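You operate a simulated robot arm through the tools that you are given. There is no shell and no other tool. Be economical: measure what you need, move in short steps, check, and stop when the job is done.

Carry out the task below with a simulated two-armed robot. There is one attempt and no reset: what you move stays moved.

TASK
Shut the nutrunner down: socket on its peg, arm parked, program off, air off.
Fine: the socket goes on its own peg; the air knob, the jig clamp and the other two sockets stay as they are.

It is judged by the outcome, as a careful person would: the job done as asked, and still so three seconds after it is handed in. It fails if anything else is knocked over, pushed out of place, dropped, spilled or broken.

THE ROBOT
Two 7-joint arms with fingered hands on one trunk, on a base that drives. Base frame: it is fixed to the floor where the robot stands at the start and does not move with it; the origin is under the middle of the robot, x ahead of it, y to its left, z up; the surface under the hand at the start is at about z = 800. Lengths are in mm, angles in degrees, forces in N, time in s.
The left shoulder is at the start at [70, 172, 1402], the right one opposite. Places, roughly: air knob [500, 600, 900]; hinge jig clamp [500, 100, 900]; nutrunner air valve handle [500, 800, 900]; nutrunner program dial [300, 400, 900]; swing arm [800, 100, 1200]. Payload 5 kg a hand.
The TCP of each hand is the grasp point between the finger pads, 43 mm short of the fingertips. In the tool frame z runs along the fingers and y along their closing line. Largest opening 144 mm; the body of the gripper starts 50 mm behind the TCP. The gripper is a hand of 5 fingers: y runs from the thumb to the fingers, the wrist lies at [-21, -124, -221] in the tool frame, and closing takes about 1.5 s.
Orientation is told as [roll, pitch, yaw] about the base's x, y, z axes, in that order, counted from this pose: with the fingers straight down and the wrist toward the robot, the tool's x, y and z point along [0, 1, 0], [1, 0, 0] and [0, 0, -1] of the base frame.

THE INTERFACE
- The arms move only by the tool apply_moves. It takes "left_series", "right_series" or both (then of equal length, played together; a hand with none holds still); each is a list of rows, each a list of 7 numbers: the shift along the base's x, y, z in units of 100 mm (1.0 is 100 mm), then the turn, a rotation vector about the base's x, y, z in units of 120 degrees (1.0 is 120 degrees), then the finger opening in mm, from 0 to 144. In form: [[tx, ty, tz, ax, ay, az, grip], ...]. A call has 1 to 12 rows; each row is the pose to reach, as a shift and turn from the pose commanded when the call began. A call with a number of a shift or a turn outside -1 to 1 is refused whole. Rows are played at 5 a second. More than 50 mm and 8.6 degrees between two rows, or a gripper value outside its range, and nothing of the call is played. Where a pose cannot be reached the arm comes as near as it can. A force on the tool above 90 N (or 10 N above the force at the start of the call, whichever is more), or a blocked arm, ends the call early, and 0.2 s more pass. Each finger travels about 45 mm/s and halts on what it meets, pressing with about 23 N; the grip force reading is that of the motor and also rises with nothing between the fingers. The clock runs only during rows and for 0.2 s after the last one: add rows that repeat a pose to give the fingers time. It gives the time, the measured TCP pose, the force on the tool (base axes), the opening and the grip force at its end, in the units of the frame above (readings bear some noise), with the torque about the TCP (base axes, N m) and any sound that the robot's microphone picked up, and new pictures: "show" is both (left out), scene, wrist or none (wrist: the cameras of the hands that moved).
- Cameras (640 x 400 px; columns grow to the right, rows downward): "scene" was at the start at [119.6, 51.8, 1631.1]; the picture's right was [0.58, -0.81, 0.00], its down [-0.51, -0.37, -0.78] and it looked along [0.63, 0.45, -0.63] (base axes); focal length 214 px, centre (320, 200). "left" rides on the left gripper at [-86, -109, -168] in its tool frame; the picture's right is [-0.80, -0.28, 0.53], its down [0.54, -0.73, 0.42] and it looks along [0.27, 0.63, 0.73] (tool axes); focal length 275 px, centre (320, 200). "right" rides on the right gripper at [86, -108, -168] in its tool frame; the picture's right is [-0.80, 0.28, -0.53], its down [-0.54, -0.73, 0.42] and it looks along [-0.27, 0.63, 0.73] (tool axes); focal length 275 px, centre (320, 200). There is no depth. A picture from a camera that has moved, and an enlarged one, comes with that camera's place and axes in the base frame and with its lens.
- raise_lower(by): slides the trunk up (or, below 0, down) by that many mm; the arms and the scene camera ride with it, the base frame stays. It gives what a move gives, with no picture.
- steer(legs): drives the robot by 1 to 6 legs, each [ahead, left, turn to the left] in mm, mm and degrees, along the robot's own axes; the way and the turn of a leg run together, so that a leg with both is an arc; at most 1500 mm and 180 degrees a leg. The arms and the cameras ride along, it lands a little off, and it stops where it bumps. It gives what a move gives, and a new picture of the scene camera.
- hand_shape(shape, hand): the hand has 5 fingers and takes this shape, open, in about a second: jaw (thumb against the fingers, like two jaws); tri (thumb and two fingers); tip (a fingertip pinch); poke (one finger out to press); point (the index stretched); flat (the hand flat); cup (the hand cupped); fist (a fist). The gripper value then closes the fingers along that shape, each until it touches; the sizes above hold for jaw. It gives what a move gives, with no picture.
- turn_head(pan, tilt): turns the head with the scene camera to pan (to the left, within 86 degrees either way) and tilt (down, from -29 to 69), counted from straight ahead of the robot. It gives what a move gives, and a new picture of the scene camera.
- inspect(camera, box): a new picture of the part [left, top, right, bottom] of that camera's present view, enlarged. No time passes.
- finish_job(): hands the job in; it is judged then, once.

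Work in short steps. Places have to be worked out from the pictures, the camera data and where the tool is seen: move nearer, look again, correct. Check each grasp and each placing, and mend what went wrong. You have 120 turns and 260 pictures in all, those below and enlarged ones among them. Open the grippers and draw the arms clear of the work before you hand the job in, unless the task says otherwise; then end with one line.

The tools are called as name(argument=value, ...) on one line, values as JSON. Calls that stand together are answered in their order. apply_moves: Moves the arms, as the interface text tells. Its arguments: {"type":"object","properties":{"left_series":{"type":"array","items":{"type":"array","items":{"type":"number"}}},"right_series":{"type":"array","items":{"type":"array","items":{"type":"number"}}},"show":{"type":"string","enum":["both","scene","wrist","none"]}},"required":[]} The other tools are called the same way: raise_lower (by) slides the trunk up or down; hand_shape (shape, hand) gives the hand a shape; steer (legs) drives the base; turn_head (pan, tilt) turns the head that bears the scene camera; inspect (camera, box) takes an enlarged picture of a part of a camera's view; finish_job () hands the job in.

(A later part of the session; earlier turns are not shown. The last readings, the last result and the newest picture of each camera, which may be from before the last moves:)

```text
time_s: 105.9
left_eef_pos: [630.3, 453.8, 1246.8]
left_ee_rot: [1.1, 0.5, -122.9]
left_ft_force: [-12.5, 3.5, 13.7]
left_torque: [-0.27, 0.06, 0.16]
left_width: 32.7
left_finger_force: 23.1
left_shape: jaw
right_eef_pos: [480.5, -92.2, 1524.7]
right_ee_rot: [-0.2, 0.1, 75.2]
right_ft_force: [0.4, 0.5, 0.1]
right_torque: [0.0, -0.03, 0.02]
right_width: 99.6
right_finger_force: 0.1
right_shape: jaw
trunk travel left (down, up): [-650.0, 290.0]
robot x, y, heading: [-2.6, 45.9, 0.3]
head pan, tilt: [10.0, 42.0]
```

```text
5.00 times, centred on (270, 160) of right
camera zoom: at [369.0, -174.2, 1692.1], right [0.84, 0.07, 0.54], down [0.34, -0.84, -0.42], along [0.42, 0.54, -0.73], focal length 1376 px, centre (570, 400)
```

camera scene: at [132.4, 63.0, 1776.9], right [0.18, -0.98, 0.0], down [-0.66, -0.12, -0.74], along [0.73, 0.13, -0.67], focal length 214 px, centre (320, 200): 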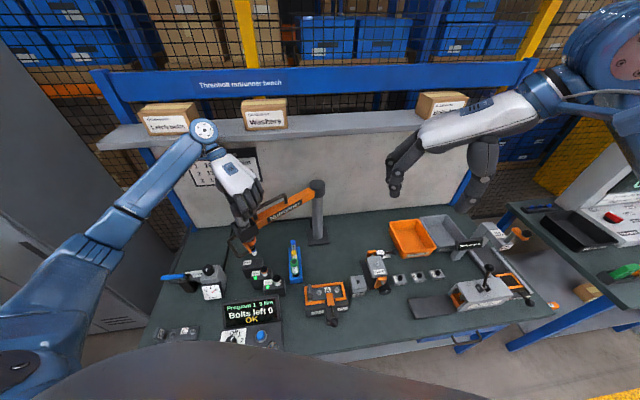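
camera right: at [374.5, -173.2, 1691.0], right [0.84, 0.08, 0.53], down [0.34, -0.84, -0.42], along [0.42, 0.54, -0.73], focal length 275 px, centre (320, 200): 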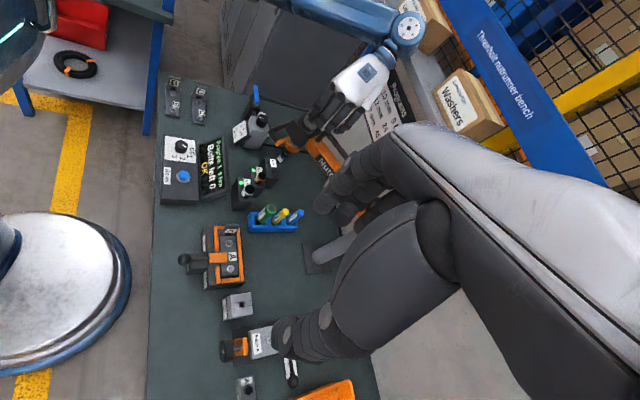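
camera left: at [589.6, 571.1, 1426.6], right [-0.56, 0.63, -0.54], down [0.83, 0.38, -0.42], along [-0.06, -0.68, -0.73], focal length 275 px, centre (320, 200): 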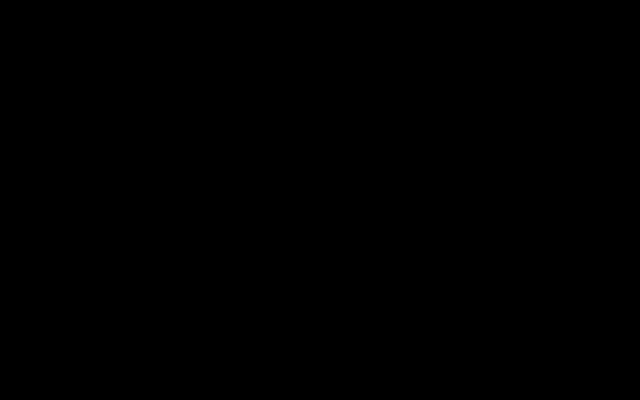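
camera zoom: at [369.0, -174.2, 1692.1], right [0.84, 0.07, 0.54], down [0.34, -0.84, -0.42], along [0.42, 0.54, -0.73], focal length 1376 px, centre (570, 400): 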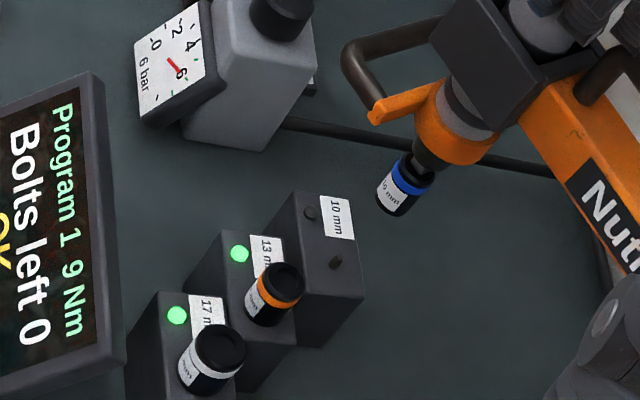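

I release the motor, which lets the balancer bring the tool fully up, lift the hand clear, and measure again without disturbance.

apply_moves(left_series=[[0, 0, 0.05, 0, 0, 0, 45], [0, 0, 0.05, 0, 0, 0, 75], [0, 0, 0.05, 0, 0, 0, 110], [0, 0, 0.05, 0, 0, 0, 144], [0, 0, 0.05, 0, 0, 0, 144], [0, 0, 0.5, 0, 0, 0, 144], [0, 0, 0.99, 0, 0, 0, 144]], show="wrist")

inspect(camera="scene", box=[230, 240, 290, 300])

inspect(camera="right", box=[225, 120, 315, 200])

inspect(camera="scene", box=[200, 130, 320, 260])

```text
time_s: 107.5
left_eef_pos: [633.6, 451.0, 1347.3]
left_ee_rot: [1.0, 0.5, -122.9]
left_ft_force: [-0.7, -1.2, -0.9]
left_torque: [0.03, -0.07, -0.03]
left_width: 143.5
left_finger_force: 0.0
left_shape: jaw
right_eef_pos: [482.7, -92.4, 1523.7]
right_ee_rot: [-0.1, 0.1, 75.4]
right_ft_force: [-0.8, 0.2, 0.1]
right_torque: [-0.01, -0.03, -0.04]
right_width: 99.7
right_finger_force: 0.0
right_shape: jaw
trunk travel left (down, up): [-650.0, 290.0]
robot x, y, heading: [0.6, 48.0, 0.3]
head pan, tilt: [10.0, 42.0]
camera left: at [617.3, 590.8, 1514.4], right [-0.5, 0.67, -0.55], down [0.86, 0.31, -0.41], along [-0.1, -0.67, -0.73], focal length 275 px, centre (320, 200)
```

left: 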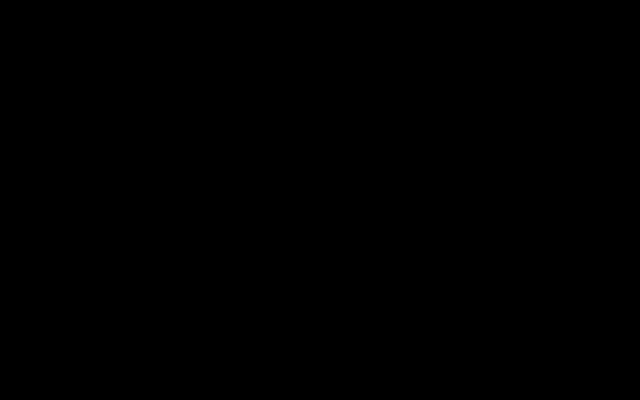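

```text
6.67 times, centred on (260, 270) of scene
camera zoom: at [129.8, 61.5, 1776.8], right [0.18, -0.98, 0.0], down [-0.66, -0.12, -0.74], along [0.73, 0.13, -0.67], focal length 1430 px, centre (720, -267)
```

zoom: 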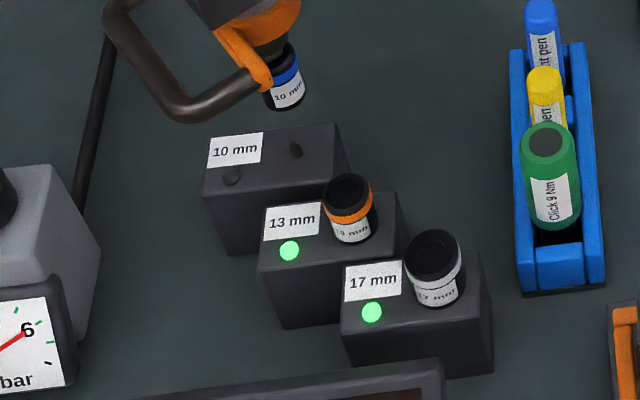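

```text
5.00 times, centred on (270, 160) of right
camera zoom: at [371.7, -174.5, 1691.3], right [0.84, 0.07, 0.53], down [0.34, -0.84, -0.42], along [0.42, 0.54, -0.73], focal length 1376 px, centre (570, 400)
```

zoom: 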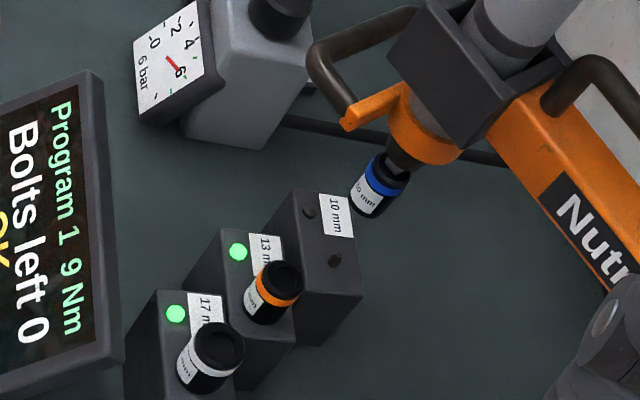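

```text
3.08 times, centred on (260, 195) of scene
camera zoom: at [129.8, 61.5, 1776.8], right [0.18, -0.98, 0.0], down [-0.66, -0.12, -0.74], along [0.73, 0.13, -0.67], focal length 660 px, centre (505, 215)
```

zoom: 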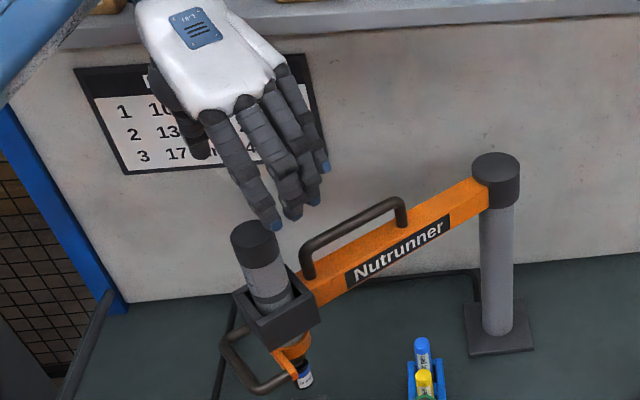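

On release the arm eased back about 20 mm; the socket is now about 32 mm short of the peg. I'll use a single extended finger on the motor top, which lets me both steer the arm by friction and press down through the bracket. I form the poke shape and look.

hand_shape(hand="left", shape="poke")

inspect(camera="scene", box=[200, 120, 320, 250])

inspect(camera="right", box=[240, 20, 400, 190])

```text
time_s: 108.4
left_eef_pos: [635.2, 452.6, 1346.3]
left_ee_rot: [1.2, 0.4, -122.8]
left_ft_force: [-0.2, 0.4, -0.3]
left_torque: [0.02, -0.01, 0.02]
left_width: 0.0
left_finger_force: 0.0
left_shape: poke
right_eef_pos: [484.2, -89.9, 1521.8]
right_ee_rot: [0.1, 0.2, 75.2]
right_ft_force: [-0.1, 0.0, -0.1]
right_torque: [0.02, 0.04, 0.01]
right_width: 99.6
right_finger_force: 0.0
right_shape: jaw
trunk travel left (down, up): [-650.0, 290.0]
robot x, y, heading: [-2.0, 46.0, 0.2]
head pan, tilt: [10.0, 42.0]
```

```text
3.08 times, centred on (260, 185) of scene
camera zoom: at [131.3, 62.8, 1776.9], right [0.18, -0.98, 0.0], down [-0.66, -0.12, -0.74], along [0.73, 0.13, -0.67], focal length 660 px, centre (505, 246)
```

zoom: 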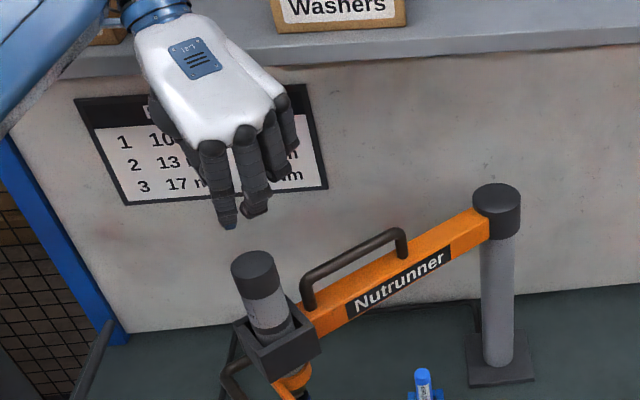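

```text
2.35 times, centred on (320, 105) of right
camera zoom: at [373.2, -173.1, 1691.3], right [0.84, 0.07, 0.53], down [0.34, -0.84, -0.42], along [0.42, 0.54, -0.73], focal length 648 px, centre (320, 424)
```

zoom: 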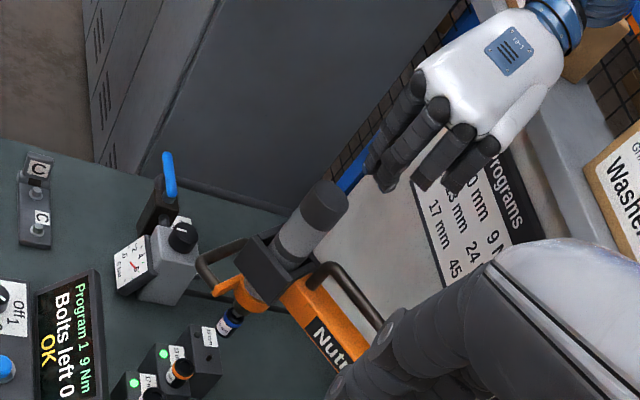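

The fingertip is at about (632, 468, 1300) and the motor top at (600, 426, 1277). I centre the finger over it and press down about 20 mm.

apply_moves(left_series=[[-0.16, -0.21, 0, 0, 0, 0, 0], [-0.32, -0.42, 0, 0, 0, 0, 0], [-0.32, -0.42, -0.15, 0, 0, 0, 0], [-0.32, -0.42, -0.3, 0, 0, 0, 0], [-0.32, -0.42, -0.45, 0, 0, 0, 0]], show="none")

inspect(camera="scene", box=[210, 150, 310, 290])

inspect(camera="right", box=[240, 40, 380, 200])

```text
time_s: 109.6
left_eef_pos: [602.3, 411.5, 1300.2]
left_ee_rot: [1.2, 0.5, -122.9]
left_ft_force: [-0.8, -0.2, 4.3]
left_torque: [0.08, 0.06, 0.01]
left_width: 0.2
left_finger_force: 0.1
left_shape: poke
right_eef_pos: [482.4, -91.3, 1524.3]
right_ee_rot: [-0.1, 0.1, 75.3]
right_ft_force: [0.2, -1.0, -0.1]
right_torque: [-0.03, 0.01, 0.01]
right_width: 99.5
right_finger_force: 0.0
right_shape: jaw
trunk travel left (down, up): [-650.0, 290.0]
robot x, y, heading: [2.8, 49.0, 0.0]
head pan, tilt: [10.0, 42.0]
```

```text
2.86 times, centred on (260, 220) of scene
camera zoom: at [130.6, 61.9, 1777.0], right [0.18, -0.98, 0.0], down [-0.66, -0.12, -0.74], along [0.73, 0.13, -0.67], focal length 613 px, centre (491, 143)
```

zoom: 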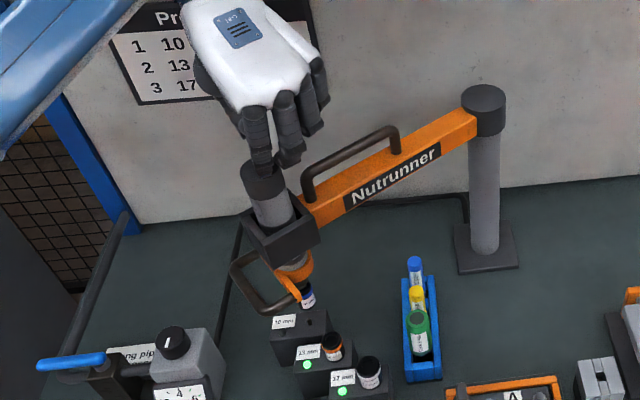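

```text
2.50 times, centred on (310, 120) of right
camera zoom: at [372.5, -174.1, 1691.4], right [0.84, 0.07, 0.53], down [0.34, -0.84, -0.42], along [0.42, 0.54, -0.73], focal length 688 px, centre (345, 400)
```

zoom: 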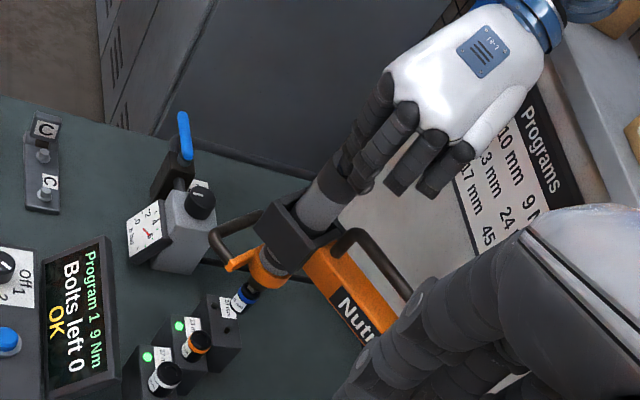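

The finger bears on the motor cap and pushes the tool down against about 4 N. I slide along the arc by about 30 mm, pressing slightly more.

apply_moves(left_series=[[0.05, 0.06, -0.08, 0, 0, 0, 0], [0.1, 0.125, -0.15, 0, 0, 0, 0], [0.15, 0.19, -0.2, 0, 0, 0, 0], [0.2, 0.25, -0.25, 0, 0, 0, 0], [0.2, 0.25, -0.25, 0, 0, 0, 0]], show="none")

inspect(camera="scene", box=[230, 240, 290, 300])

inspect(camera="right", box=[225, 120, 315, 200])

inspect(camera="scene", box=[220, 160, 300, 250])

```text
time_s: 110.8
left_eef_pos: [621.6, 436.3, 1275.4]
left_ee_rot: [1.3, 0.5, -122.8]
left_ft_force: [-0.5, -1.3, 4.5]
left_torque: [0.0, -0.01, 0.01]
left_width: 0.0
left_finger_force: 0.1
left_shape: poke
right_eef_pos: [482.6, -91.1, 1523.6]
right_ee_rot: [0.0, 0.0, 75.2]
right_ft_force: [-0.7, -0.1, -0.3]
right_torque: [-0.01, -0.04, -0.02]
right_width: 100.0
right_finger_force: 0.1
right_shape: jaw
trunk travel left (down, up): [-650.0, 290.0]
robot x, y, heading: [0.4, 47.4, 0.2]
head pan, tilt: [10.0, 42.0]
```

```text
6.67 times, centred on (260, 270) of scene
camera zoom: at [131.0, 62.0, 1776.9], right [0.18, -0.98, 0.0], down [-0.66, -0.12, -0.74], along [0.73, 0.13, -0.67], focal length 1430 px, centre (720, -267)
```

zoom: 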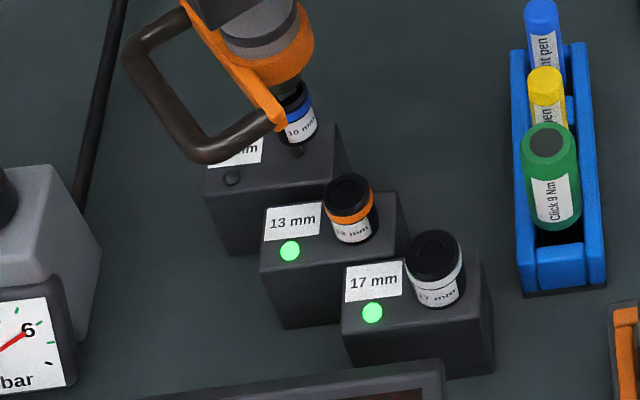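

```text
5.00 times, centred on (270, 160) of right
camera zoom: at [373.0, -173.9, 1691.2], right [0.84, 0.07, 0.53], down [0.34, -0.84, -0.42], along [0.42, 0.54, -0.73], focal length 1376 px, centre (570, 400)
```

zoom: 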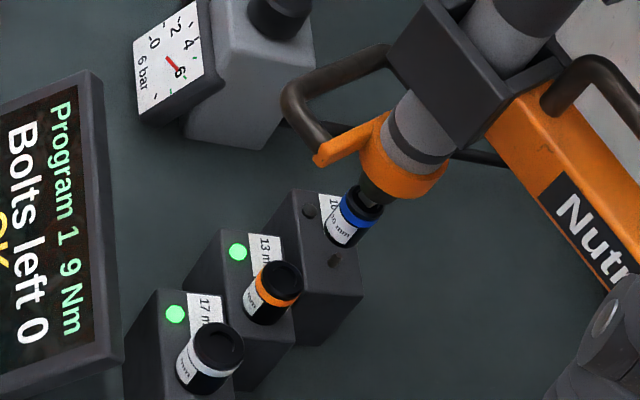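

```text
4.44 times, centred on (260, 205) of scene
camera zoom: at [131.0, 62.0, 1776.9], right [0.18, -0.98, 0.0], down [-0.66, -0.12, -0.74], along [0.73, 0.13, -0.67], focal length 953 px, centre (587, 178)
```

zoom: 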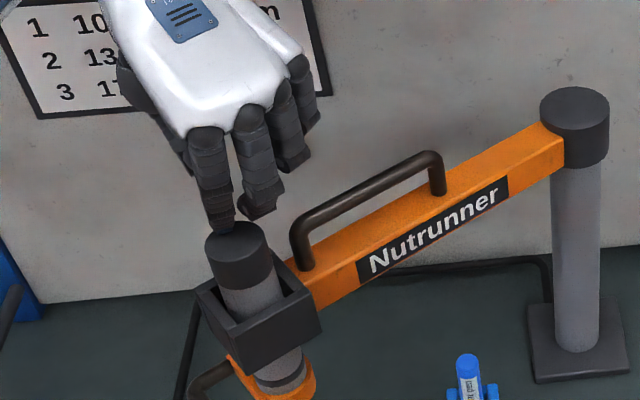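

The finger slid over the cap instead of dragging the arm; about 25 mm remains. I lift, go to the cap's near side and push the motor sideways along the arc instead.

apply_moves(left_series=[[0, 0, 0.3, 0, 0, 0, 0], [0, 0, 0.65, 0, 0, 0, 0], [-0.23, -0.28, 0.65, 0, 0, 0, 0], [-0.46, -0.57, 0.65, 0, 0, 0, 0], [-0.47, -0.58, 0.35, 0, 0, 0, 0], [-0.47, -0.58, 0.05, 0, 0, 0, 0]], show="none")

inspect(camera="scene", box=[210, 160, 310, 290])

inspect(camera="right", box=[240, 40, 380, 200])

```text
time_s: 112.2
left_eef_pos: [574.3, 379.2, 1278.5]
left_ee_rot: [1.2, 0.3, -122.8]
left_ft_force: [0.7, -0.6, 0.2]
left_torque: [-0.04, 0.03, -0.02]
left_width: 0.0
left_finger_force: 0.0
left_shape: poke
right_eef_pos: [484.6, -89.5, 1523.5]
right_ee_rot: [0.0, 0.3, 75.4]
right_ft_force: [0.3, 0.9, 0.1]
right_torque: [-0.02, 0.02, 0.02]
right_width: 99.6
right_finger_force: 0.1
right_shape: jaw
trunk travel left (down, up): [-650.0, 290.0]
robot x, y, heading: [0.4, 44.1, 0.4]
head pan, tilt: [10.0, 42.0]
```

```text
3.08 times, centred on (260, 225) of scene
camera zoom: at [132.4, 63.9, 1776.8], right [0.18, -0.98, 0.0], down [-0.66, -0.12, -0.74], along [0.73, 0.13, -0.67], focal length 660 px, centre (505, 123)
```

zoom: 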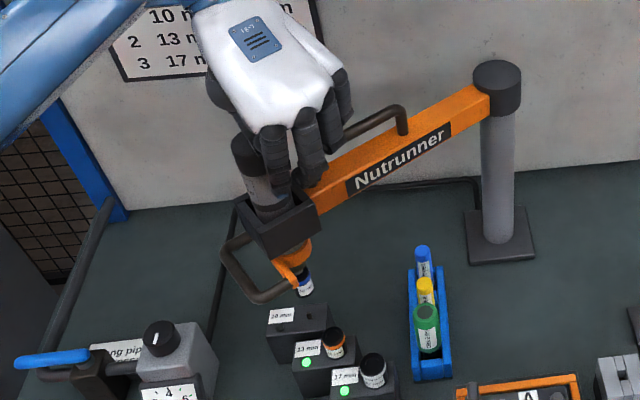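

```text
2.50 times, centred on (310, 120) of right
camera zoom: at [374.3, -172.1, 1691.2], right [0.84, 0.08, 0.53], down [0.34, -0.84, -0.42], along [0.42, 0.54, -0.73], focal length 688 px, centre (345, 400)
```

zoom: 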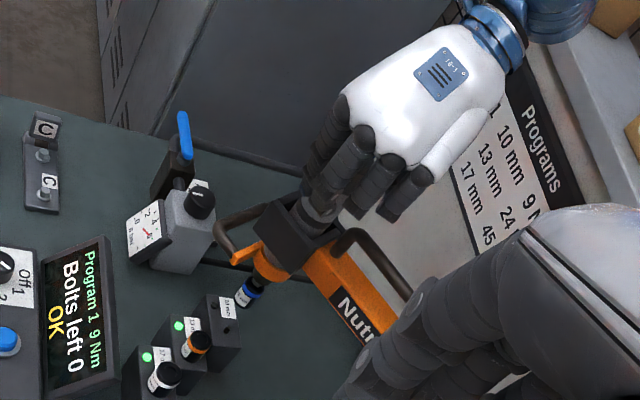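

The finger stands at the near side of the motor. I push along the arc 30 mm.

apply_moves(left_series=[[0.07, 0.08, 0, 0, 0, 0, 0], [0.13, 0.155, 0, 0, 0, 0, 0], [0.19, 0.23, 0, 0, 0, 0, 0]], show="none")

inspect(camera="scene", box=[230, 240, 290, 300])

inspect(camera="right", box=[225, 120, 315, 200])

```text
time_s: 113.0
left_eef_pos: [593.5, 404.4, 1279.4]
left_ee_rot: [1.2, 0.5, -123.0]
left_ft_force: [-0.2, -0.8, -0.6]
left_torque: [-0.02, 0.02, -0.01]
left_width: 0.0
left_finger_force: 0.0
left_shape: poke
right_eef_pos: [483.6, -89.9, 1524.0]
right_ee_rot: [0.0, 0.2, 75.3]
right_ft_force: [0.5, -0.4, -0.1]
right_torque: [0.05, -0.03, -0.01]
right_width: 99.7
right_finger_force: 0.1
right_shape: jaw
trunk travel left (down, up): [-650.0, 290.0]
robot x, y, heading: [0.8, 47.2, 0.2]
head pan, tilt: [10.0, 42.0]
```

```text
6.67 times, centred on (260, 270) of scene
camera zoom: at [131.5, 62.3, 1776.9], right [0.18, -0.98, 0.0], down [-0.66, -0.12, -0.74], along [0.73, 0.13, -0.67], focal length 1430 px, centre (720, -267)
```

zoom: 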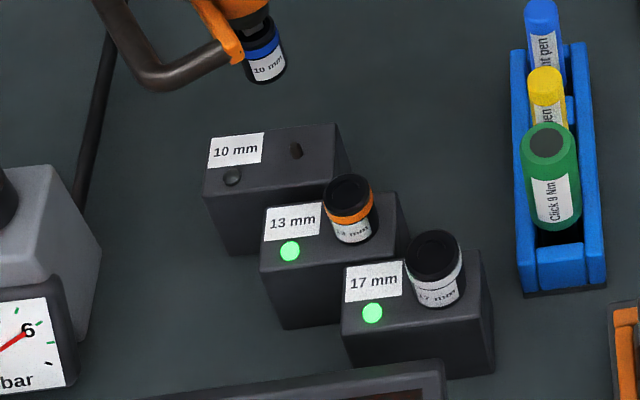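

```text
5.00 times, centred on (270, 160) of right
camera zoom: at [373.4, -173.6, 1691.2], right [0.84, 0.07, 0.53], down [0.34, -0.84, -0.42], along [0.42, 0.54, -0.73], focal length 1376 px, centre (570, 400)
```

zoom: 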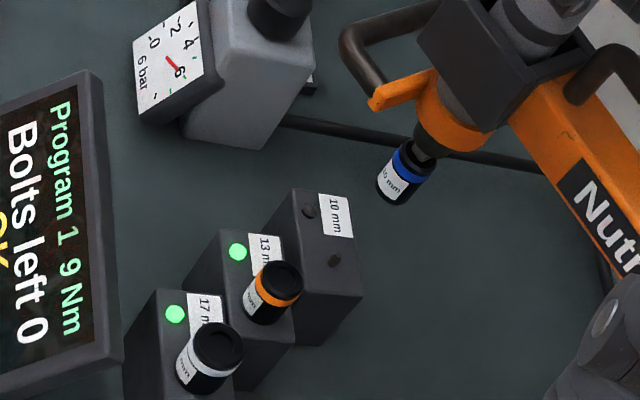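

About 9 mm remains by both views. I nudge 9 mm more.

apply_moves(left_series=[[0.03, 0.033, 0, 0, 0, 0, 0], [0.06, 0.067, 0, 0, 0, 0, 0], [0.06, 0.067, 0, 0, 0, 0, 0], [0.03, 0.033, 0, 0, 0, 0, 0], [-0.05, -0.06, 0, 0, 0, 0, 0], [-0.15, -0.18, 0, 0, 0, 0, 0]], show="none")

inspect(camera="scene", box=[230, 240, 290, 300])

inspect(camera="right", box=[225, 120, 315, 200])

```text
time_s: 114.4
left_eef_pos: [578.4, 383.0, 1281.7]
left_ee_rot: [1.2, 0.4, -122.8]
left_ft_force: [-0.3, -0.6, 0.2]
left_torque: [0.04, -0.02, 0.01]
left_width: 0.0
left_finger_force: 0.1
left_shape: poke
right_eef_pos: [483.5, -90.5, 1523.0]
right_ee_rot: [0.0, 0.1, 75.3]
right_ft_force: [0.0, -0.1, 0.2]
right_torque: [-0.02, 0.04, -0.03]
right_width: 99.7
right_finger_force: 0.1
right_shape: jaw
trunk travel left (down, up): [-650.0, 290.0]
robot x, y, heading: [-1.3, 46.2, 0.2]
head pan, tilt: [10.0, 42.0]
```

```text
6.67 times, centred on (260, 270) of scene
camera zoom: at [131.1, 61.9, 1776.9], right [0.18, -0.98, 0.0], down [-0.66, -0.12, -0.74], along [0.73, 0.13, -0.67], focal length 1430 px, centre (720, -267)
```

zoom: 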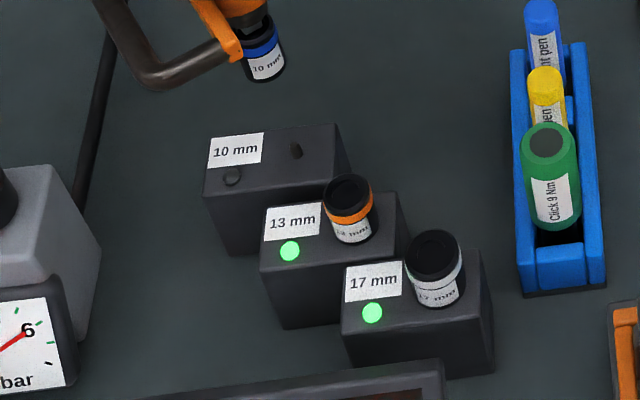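

```text
5.00 times, centred on (270, 160) of right
camera zoom: at [373.0, -174.0, 1691.2], right [0.84, 0.07, 0.53], down [0.34, -0.84, -0.42], along [0.42, 0.54, -0.73], focal length 1376 px, centre (570, 400)
```

zoom: 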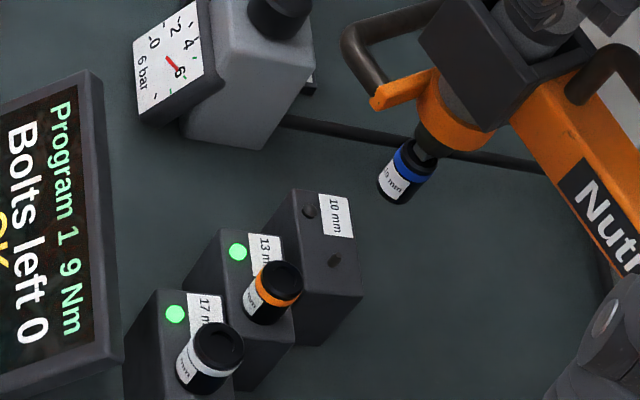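

It moved only 1–2 mm and needs about 8 mm more. I push 9 mm beyond the last point, then retract.

apply_moves(left_series=[[0.1, 0.12, 0, 0, 0, 0, 0], [0.2, 0.24, 0, 0, 0, 0, 0], [0.25, 0.3, 0, 0, 0, 0, 0], [0.285, 0.34, 0, 0, 0, 0, 0], [0.285, 0.34, 0, 0, 0, 0, 0]], show="none")

inspect(camera="scene", box=[230, 240, 290, 300])

inspect(camera="right", box=[225, 100, 325, 190])

```text
time_s: 115.6
left_eef_pos: [607.6, 419.2, 1281.5]
left_ee_rot: [1.3, 0.5, -122.8]
left_ft_force: [-0.9, 0.2, 0.4]
left_torque: [0.0, 0.04, 0.0]
left_width: 0.1
left_finger_force: 0.1
left_shape: poke
right_eef_pos: [482.7, -90.8, 1522.9]
right_ee_rot: [0.0, 0.1, 75.2]
right_ft_force: [0.1, 0.4, 0.3]
right_torque: [0.0, 0.02, 0.0]
right_width: 99.9
right_finger_force: 0.0
right_shape: jaw
trunk travel left (down, up): [-650.0, 290.0]
robot x, y, heading: [1.6, 45.3, 0.3]
head pan, tilt: [10.0, 42.0]
```

```text
6.67 times, centred on (260, 270) of scene
camera zoom: at [131.6, 62.5, 1776.8], right [0.18, -0.98, 0.0], down [-0.66, -0.12, -0.74], along [0.73, 0.13, -0.67], focal length 1430 px, centre (720, -267)
```

zoom: 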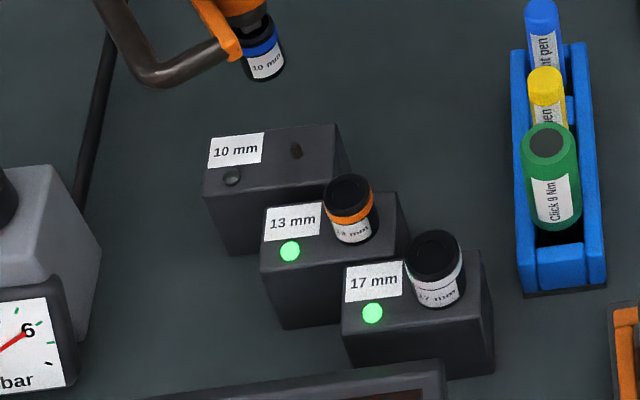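

```text
4.44 times, centred on (275, 145) of right
camera zoom: at [373.5, -173.4, 1691.2], right [0.84, 0.07, 0.53], down [0.34, -0.84, -0.42], along [0.42, 0.54, -0.73], focal length 1224 px, centre (520, 444)
```

zoom: 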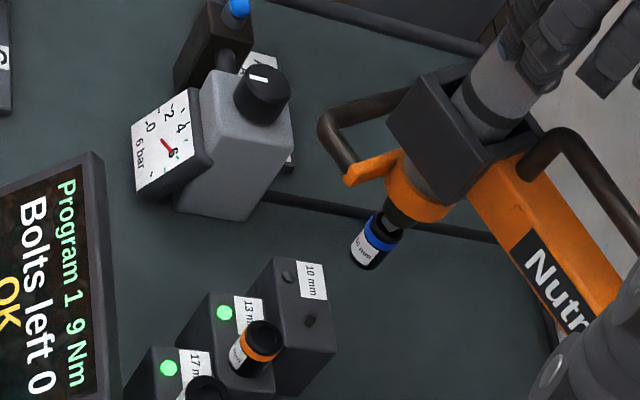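

There's no force and no motion, so the arm had coasted ahead of the finger. I continue pushing in small steps until it moves.

apply_moves(left_series=[[0.025, 0.03, 0, 0, 0, 0, 0], [0.05, 0.06, 0, 0, 0, 0, 0], [0.075, 0.09, 0, 0, 0, 0, 0], [0.075, 0.09, 0, 0, 0, 0, 0]], show="none")

inspect(camera="scene", box=[220, 180, 300, 300])

inspect(camera="right", box=[225, 100, 325, 190])

```text
time_s: 116.6
left_eef_pos: [615.3, 427.9, 1280.6]
left_ee_rot: [1.2, 0.5, -122.8]
left_ft_force: [-1.7, -1.3, 1.1]
left_torque: [-0.09, 0.07, 0.03]
left_width: 0.1
left_finger_force: 0.1
left_shape: poke
right_eef_pos: [483.5, -90.2, 1522.9]
right_ee_rot: [0.0, 0.1, 75.3]
right_ft_force: [0.0, 0.1, 0.8]
right_torque: [0.02, -0.05, 0.01]
right_width: 99.9
right_finger_force: 0.1
right_shape: jaw
trunk travel left (down, up): [-650.0, 290.0]
robot x, y, heading: [-0.2, 49.3, 0.4]
head pan, tilt: [10.0, 42.0]
```

```text
3.33 times, centred on (260, 240) of scene
camera zoom: at [131.0, 62.0, 1776.9], right [0.18, -0.98, 0.0], down [-0.66, -0.12, -0.74], along [0.73, 0.13, -0.67], focal length 715 px, centre (520, 67)
```

zoom: 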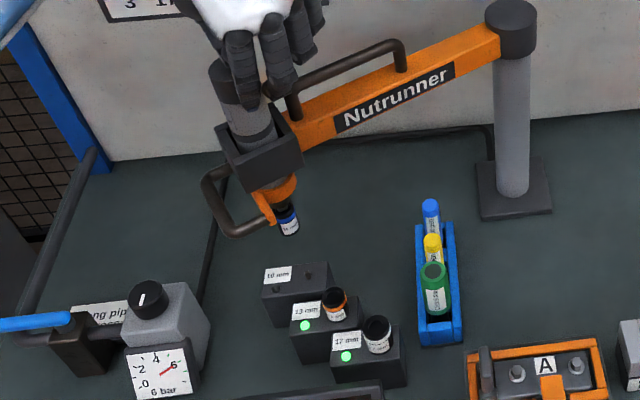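

```text
4.44 times, centred on (275, 145) of right
camera zoom: at [372.9, -174.0, 1691.2], right [0.84, 0.07, 0.53], down [0.34, -0.84, -0.42], along [0.42, 0.54, -0.73], focal length 1224 px, centre (520, 444)
```

zoom: 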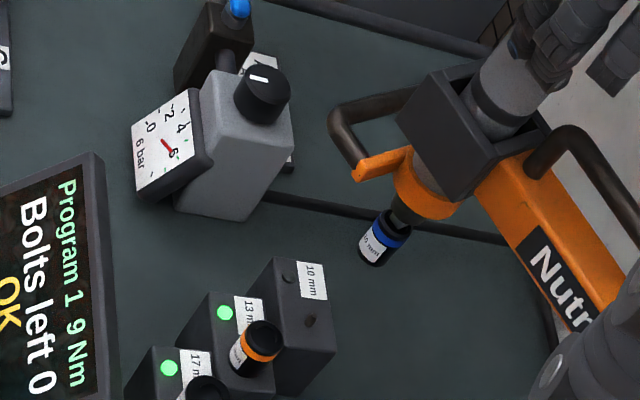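

inspect(camera="scene", box=[240, 235, 285, 280])

inspect(camera="right", box=[270, 140, 315, 180])

```text
8.89 times, centred on (262, 258) of scene
camera zoom: at [131.0, 62.0, 1776.9], right [0.18, -0.98, 0.0], down [-0.66, -0.12, -0.74], along [0.73, 0.13, -0.67], focal length 1906 px, centre (831, -311)
```

zoom: 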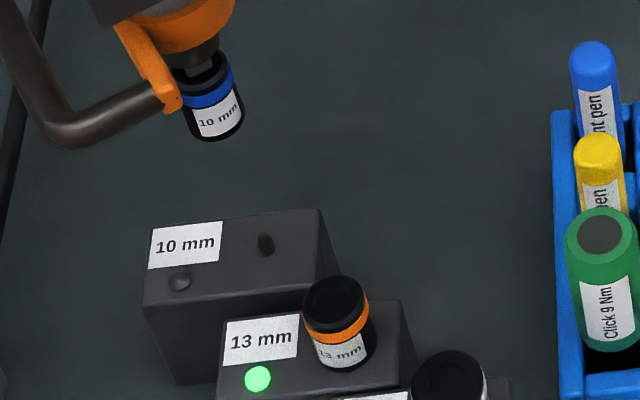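

```text
10.00 times, centred on (292, 160) of right
camera zoom: at [372.9, -174.0, 1691.2], right [0.84, 0.07, 0.53], down [0.34, -0.84, -0.42], along [0.42, 0.54, -0.73], focal length 2753 px, centre (595, 600)
```

zoom: 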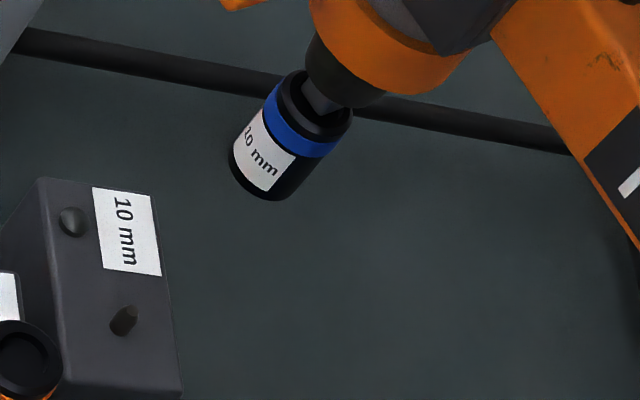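

Careful measurement in both views agrees: the socket overshot the peg by about 7 mm tangentially, with radial error about 0. I go over the motor to its far side to nudge it back slowly.

apply_moves(left_series=[[-0.03, -0.03, 0, 0, 0, 0, 0], [-0.03, -0.03, 0.35, 0, 0, 0, 0], [-0.03, -0.03, 0.7, 0, 0, 0, 0], [0.28, 0.3, 0.7, 0, 0, 0, 0], [0.61, 0.66, 0.7, 0, 0, 0, 0], [0.65, 0.7, 0.35, 0, 0, 0, 0], [0.65, 0.7, 0, 0, 0, 0, 0]], show="none")

apply_moves(left_series=[[-0.03, -0.033, 0, 0, 0, 0, 0], [-0.06, -0.066, 0, 0, 0, 0, 0], [-0.09, -0.1, 0, 0, 0, 0, 0], [-0.11, -0.12, 0, 0, 0, 0, 0], [-0.11, -0.12, 0, 0, 0, 0, 0]], show="none")

inspect(camera="scene", box=[220, 180, 300, 300])

inspect(camera="scene", box=[240, 235, 285, 280])

```text
time_s: 118.2
left_eef_pos: [668.4, 484.0, 1299.7]
left_ee_rot: [2.7, 1.0, -123.8]
left_ft_force: [-48.8, -40.7, 29.0]
left_torque: [7.58, -9.3, -0.1]
left_width: 0.3
left_finger_force: 0.0
left_shape: poke
right_eef_pos: [466.8, -98.8, 1526.7]
right_ee_rot: [-0.5, -0.2, 75.5]
right_ft_force: [-0.5, 1.5, 0.4]
right_torque: [-0.07, -0.04, 0.03]
right_width: 99.8
right_finger_force: 0.0
right_shape: jaw
trunk travel left (down, up): [-650.0, 290.0]
robot x, y, heading: [-4.6, 42.9, 0.3]
head pan, tilt: [10.0, 42.0]
stopped in row 7 (left hand): the force on the tool passed its limit at 96 N (the readings are from after the stop); the commanded pose is now the measured one
```

```text
time_s: 119.4
left_eef_pos: [662.9, 481.1, 1292.9]
left_ee_rot: [2.1, 0.8, -123.2]
left_ft_force: [-23.9, 2.2, 31.1]
left_torque: [1.73, -6.16, 1.79]
left_width: 0.1
left_finger_force: 0.1
left_shape: poke
right_eef_pos: [475.5, -93.4, 1525.6]
right_ee_rot: [-0.3, 0.0, 75.4]
right_ft_force: [0.1, 0.5, -0.2]
right_torque: [0.01, -0.02, 0.04]
right_width: 99.9
right_finger_force: 0.0
right_shape: jaw
trunk travel left (down, up): [-650.0, 290.0]
robot x, y, heading: [-0.2, 44.2, 0.3]
head pan, tilt: [10.0, 42.0]
```

```text
3.33 times, centred on (260, 240) of scene
camera zoom: at [120.9, 59.5, 1777.5], right [0.18, -0.98, 0.0], down [-0.65, -0.12, -0.75], along [0.73, 0.13, -0.67], focal length 715 px, centre (520, 67)
```

zoom: 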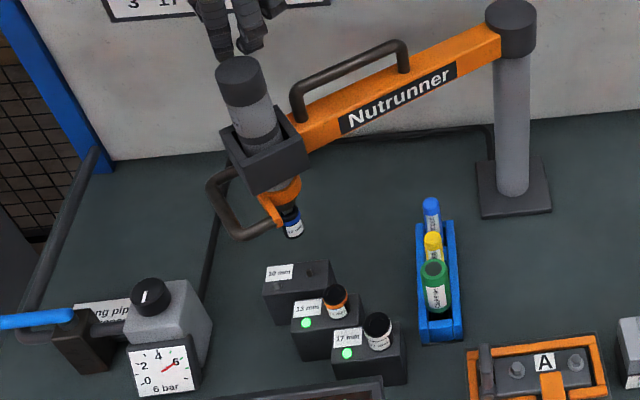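

```text
8.89 times, centred on (262, 258) of scene
camera zoom: at [120.9, 59.5, 1777.5], right [0.18, -0.98, 0.0], down [-0.65, -0.12, -0.75], along [0.73, 0.13, -0.67], focal length 1906 px, centre (831, -311)
```

zoom: 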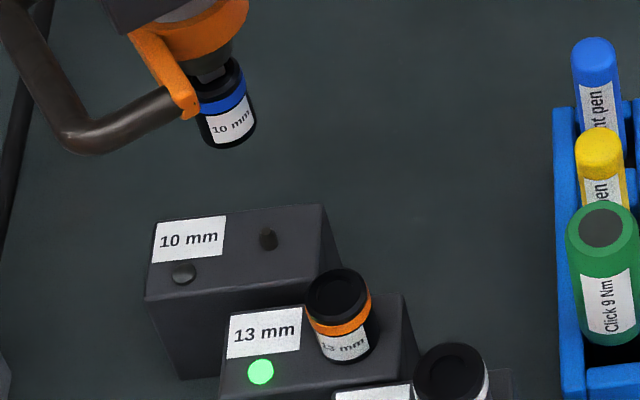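

Something behind the hand (probably the shelf) is being touched. I back off up and toward the robot at once, then check the shelf boxes.

apply_moves(left_series=[[-0.1, -0.1, 0.35, 0, 0, 0, 0], [-0.3, -0.3, 0.6, 0, 0, 0, 0], [-0.5, -0.5, 0.7, 0, 0, 0, 0]], show="scene")

inspect(camera="scene", box=[100, 70, 320, 220])

inspect(camera="right", box=[200, 0, 500, 200])

```text
time_s: 120.2
left_eef_pos: [616.3, 429.8, 1361.2]
left_ee_rot: [2.0, 0.6, -123.3]
left_ft_force: [-0.3, 0.4, -0.4]
left_torque: [0.02, -0.06, -0.01]
left_width: 0.0
left_finger_force: 0.1
left_shape: poke
right_eef_pos: [479.4, -91.1, 1524.4]
right_ee_rot: [-0.1, 0.1, 75.3]
right_ft_force: [-1.7, -0.3, -0.8]
right_torque: [0.02, -0.08, -0.05]
right_width: 99.6
right_finger_force: 0.0
right_shape: jaw
trunk travel left (down, up): [-650.0, 290.0]
robot x, y, heading: [0.3, 44.6, 0.6]
head pan, tilt: [10.0, 42.0]
camera scene: at [126.8, 60.6, 1777.1], right [0.18, -0.98, 0.0], down [-0.66, -0.12, -0.74], along [0.73, 0.13, -0.67], focal length 214 px, centre (320, 200)
```

scene: 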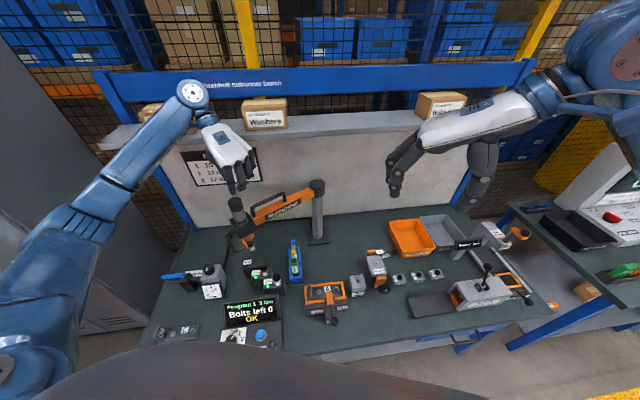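

```text
2.67 times, centred on (210, 145) of scene
camera zoom: at [126.8, 60.6, 1777.1], right [0.18, -0.98, 0.0], down [-0.66, -0.12, -0.74], along [0.73, 0.13, -0.67], focal length 572 px, centre (613, 347)
```

zoom: 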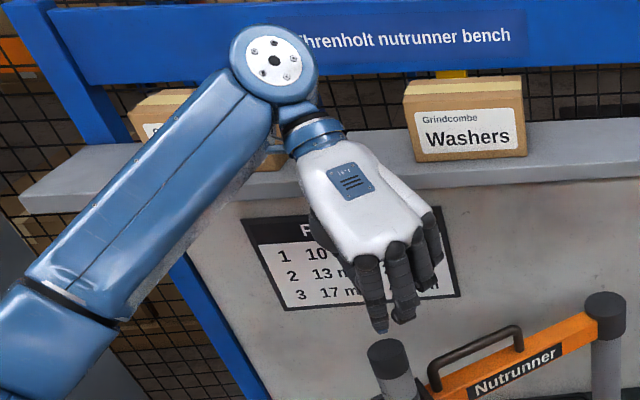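

```text
2.00 times, centred on (350, 100) of right
camera zoom: at [368.7, -175.3, 1691.6], right [0.84, 0.07, 0.53], down [0.34, -0.84, -0.42], along [0.42, 0.54, -0.73], focal length 551 px, centre (260, 400)
```

zoom: 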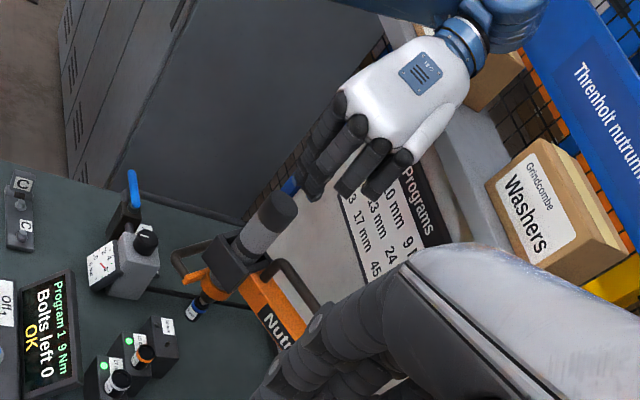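

The Washers box is intact. My wrist was reaching toward the shelf because of the hand's yaw; I turn the hand +90° so the wrist stays on the robot side, and re-measure the tool position.

apply_moves(left_series=[[-0.1, -0.1, 0, 0, 0, 0.068, 0], [-0.2, -0.15, 0, 0, 0, 0.136, 0], [-0.3, -0.2, 0, 0, 0, 0.204, 0], [-0.3, -0.2, 0, 0, 0, 0.272, 0], [-0.3, -0.2, 0, 0, 0, 0.34, 0], [-0.3, -0.2, 0, 0, 0, 0.408, 0], [-0.3, -0.2, 0, 0, 0, 0.476, 0], [-0.3, -0.2, 0, 0, 0, 0.544, 0], [-0.3, -0.2, 0, 0, 0, 0.612, 0], [-0.3, -0.2, 0, 0, 0, 0.68, 0], [-0.3, -0.2, 0, 0, 0, 0.75, 0]], show="wrist")

inspect(camera="scene", box=[240, 235, 285, 280])

inspect(camera="right", box=[270, 140, 315, 180])

inspect(camera="scene", box=[100, 70, 320, 220])

```text
time_s: 122.6
left_eef_pos: [590.8, 411.6, 1358.9]
left_ee_rot: [2.0, 0.5, -33.3]
left_ft_force: [-0.2, -0.4, -0.2]
left_torque: [0.02, 0.0, 0.0]
left_width: 0.0
left_finger_force: 0.0
left_shape: poke
right_eef_pos: [482.5, -92.1, 1522.5]
right_ee_rot: [-0.1, 0.2, 75.3]
right_ft_force: [0.3, 0.3, 0.9]
right_torque: [-0.04, 0.01, 0.04]
right_width: 99.5
right_finger_force: 0.1
right_shape: jaw
trunk travel left (down, up): [-650.0, 290.0]
robot x, y, heading: [-1.5, 44.1, 0.3]
head pan, tilt: [10.0, 42.0]
camera left: at [449.5, 394.5, 1525.4], right [-0.67, -0.49, -0.56], down [-0.31, 0.87, -0.4], along [0.68, -0.09, -0.73], focal length 275 px, centre (320, 200)
```

left: 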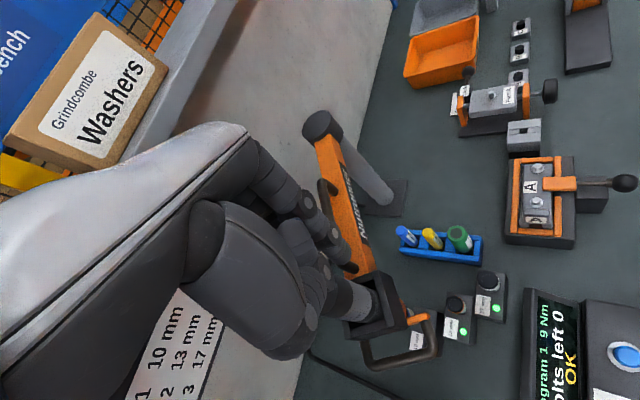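

```text
8.89 times, centred on (262, 258) of scene
camera zoom: at [129.9, 61.1, 1776.9], right [0.18, -0.98, 0.0], down [-0.66, -0.12, -0.74], along [0.73, 0.13, -0.67], focal length 1906 px, centre (831, -311)
```

zoom: 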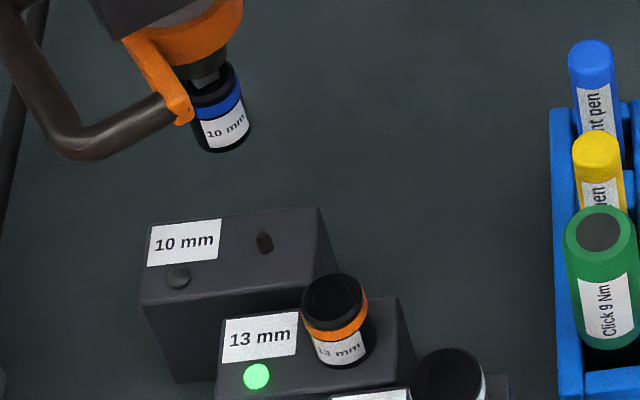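

```text
10.00 times, centred on (292, 160) of right
camera zoom: at [371.8, -174.7, 1691.0], right [0.84, 0.07, 0.53], down [0.34, -0.84, -0.42], along [0.42, 0.54, -0.73], focal length 2753 px, centre (595, 600)
```

zoom: 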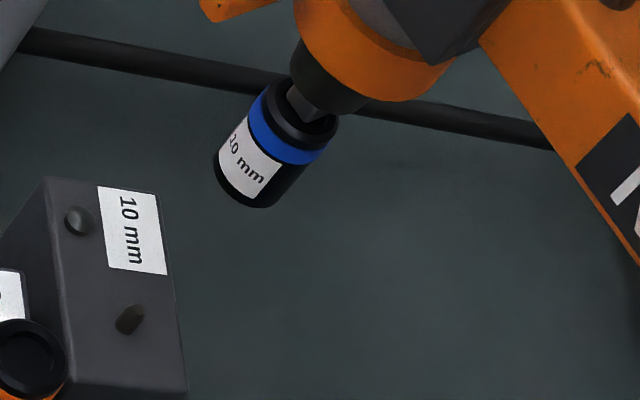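

```text
2.67 times, centred on (210, 145) of scene
camera zoom: at [129.9, 61.1, 1776.9], right [0.18, -0.98, 0.0], down [-0.66, -0.12, -0.74], along [0.73, 0.13, -0.67], focal length 572 px, centre (613, 347)
```

zoom: 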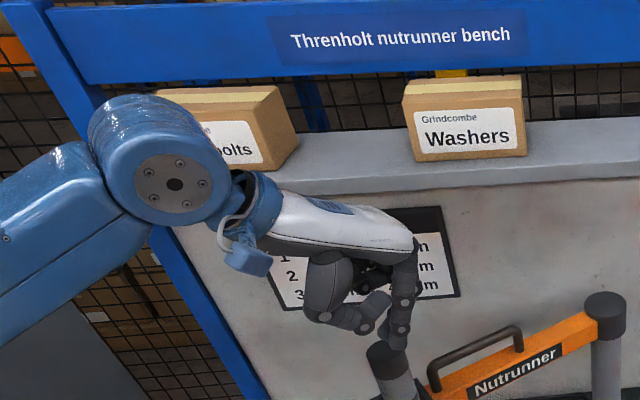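

The wrist camera works again. I need to check whether the left shelf box ("…bolts") was shifted by that contact.

inspect(camera="scene", box=[0, 0, 640, 400])

inspect(camera="right", box=[320, 0, 640, 200])

```text
1.00 times, centred on (320, 200) of scene (not enlarged: the box is as wide or as high as the picture)
camera zoom: at [129.9, 61.1, 1776.9], right [0.18, -0.98, 0.0], down [-0.66, -0.12, -0.74], along [0.73, 0.13, -0.67], focal length 214 px, centre (320, 200)
```

zoom: 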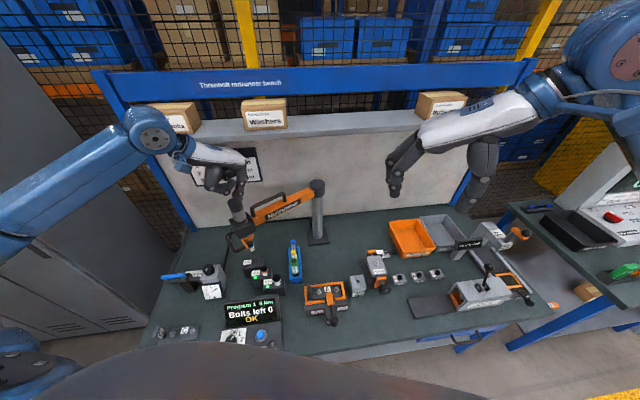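

```text
2.00 times, centred on (480, 100) of right
camera zoom: at [371.8, -174.7, 1691.0], right [0.84, 0.07, 0.53], down [0.34, -0.84, -0.42], along [0.42, 0.54, -0.73], focal length 551 px, centre (0, 400)
```

zoom: 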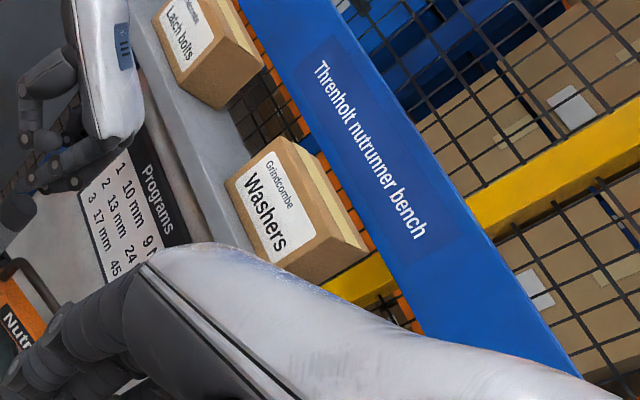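

The box is where it was (the zoom offset misled me). The tool now sits only about 3 mm short of the peg. I place the finger beside the motor again for a slow, fine nudge.

apply_moves(left_series=[[0.06, 0.04, -0.2, 0, 0, 0, 0], [0.1, 0.07, -0.5, 0, 0, 0, 0], [0.1, 0.07, -0.78, 0, 0, 0, 0]], show="wrist")

inspect(camera="left", box=[260, 200, 460, 400])

inspect(camera="right", box=[260, 80, 360, 180])

```text
time_s: 123.4
left_eef_pos: [599.9, 418.5, 1280.6]
left_ee_rot: [2.0, 0.5, -33.3]
left_ft_force: [-1.8, -1.5, 5.2]
left_torque: [0.05, 0.07, 0.02]
left_width: 0.0
left_finger_force: 0.0
left_shape: poke
right_eef_pos: [482.4, -90.9, 1523.8]
right_ee_rot: [0.0, 0.2, 75.4]
right_ft_force: [0.4, 0.2, 0.5]
right_torque: [0.01, -0.01, -0.01]
right_width: 99.8
right_finger_force: 0.0
right_shape: jaw
trunk travel left (down, up): [-650.0, 290.0]
robot x, y, heading: [-0.7, 45.9, 0.5]
head pan, tilt: [10.0, 42.0]
camera left: at [459.1, 402.2, 1446.7], right [-0.67, -0.49, -0.56], down [-0.3, 0.87, -0.4], along [0.68, -0.1, -0.73], focal length 275 px, centre (320, 200)
```

left: 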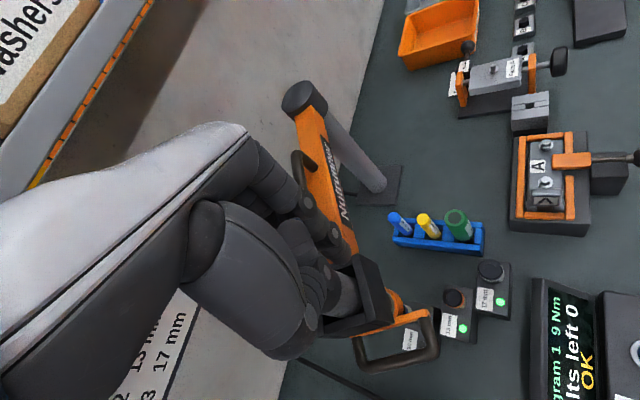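

```text
2.00 times, centred on (360, 300) of left
camera zoom: at [459.1, 402.2, 1446.7], right [-0.67, -0.49, -0.56], down [-0.3, 0.87, -0.4], along [0.68, -0.1, -0.73], focal length 551 px, centre (240, 0)
```

zoom: 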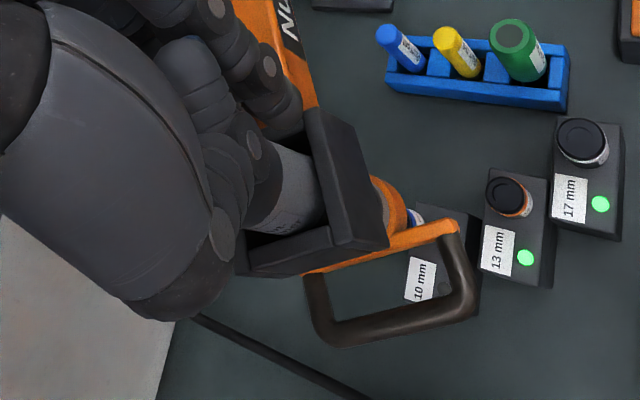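

```text
4.00 times, centred on (310, 130) of right
camera zoom: at [371.3, -174.3, 1691.3], right [0.84, 0.08, 0.53], down [0.34, -0.84, -0.42], along [0.42, 0.54, -0.73], focal length 1101 px, centre (360, 480)
```

zoom: 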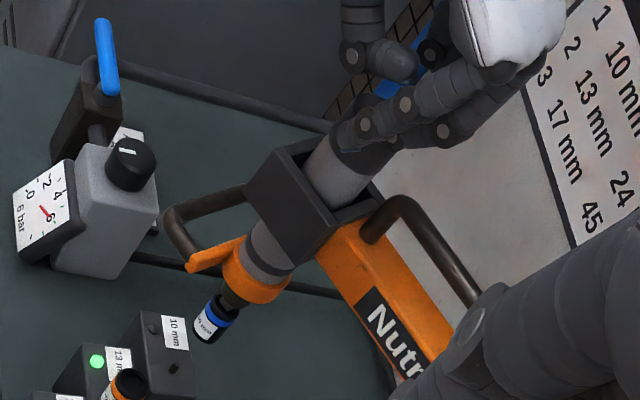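

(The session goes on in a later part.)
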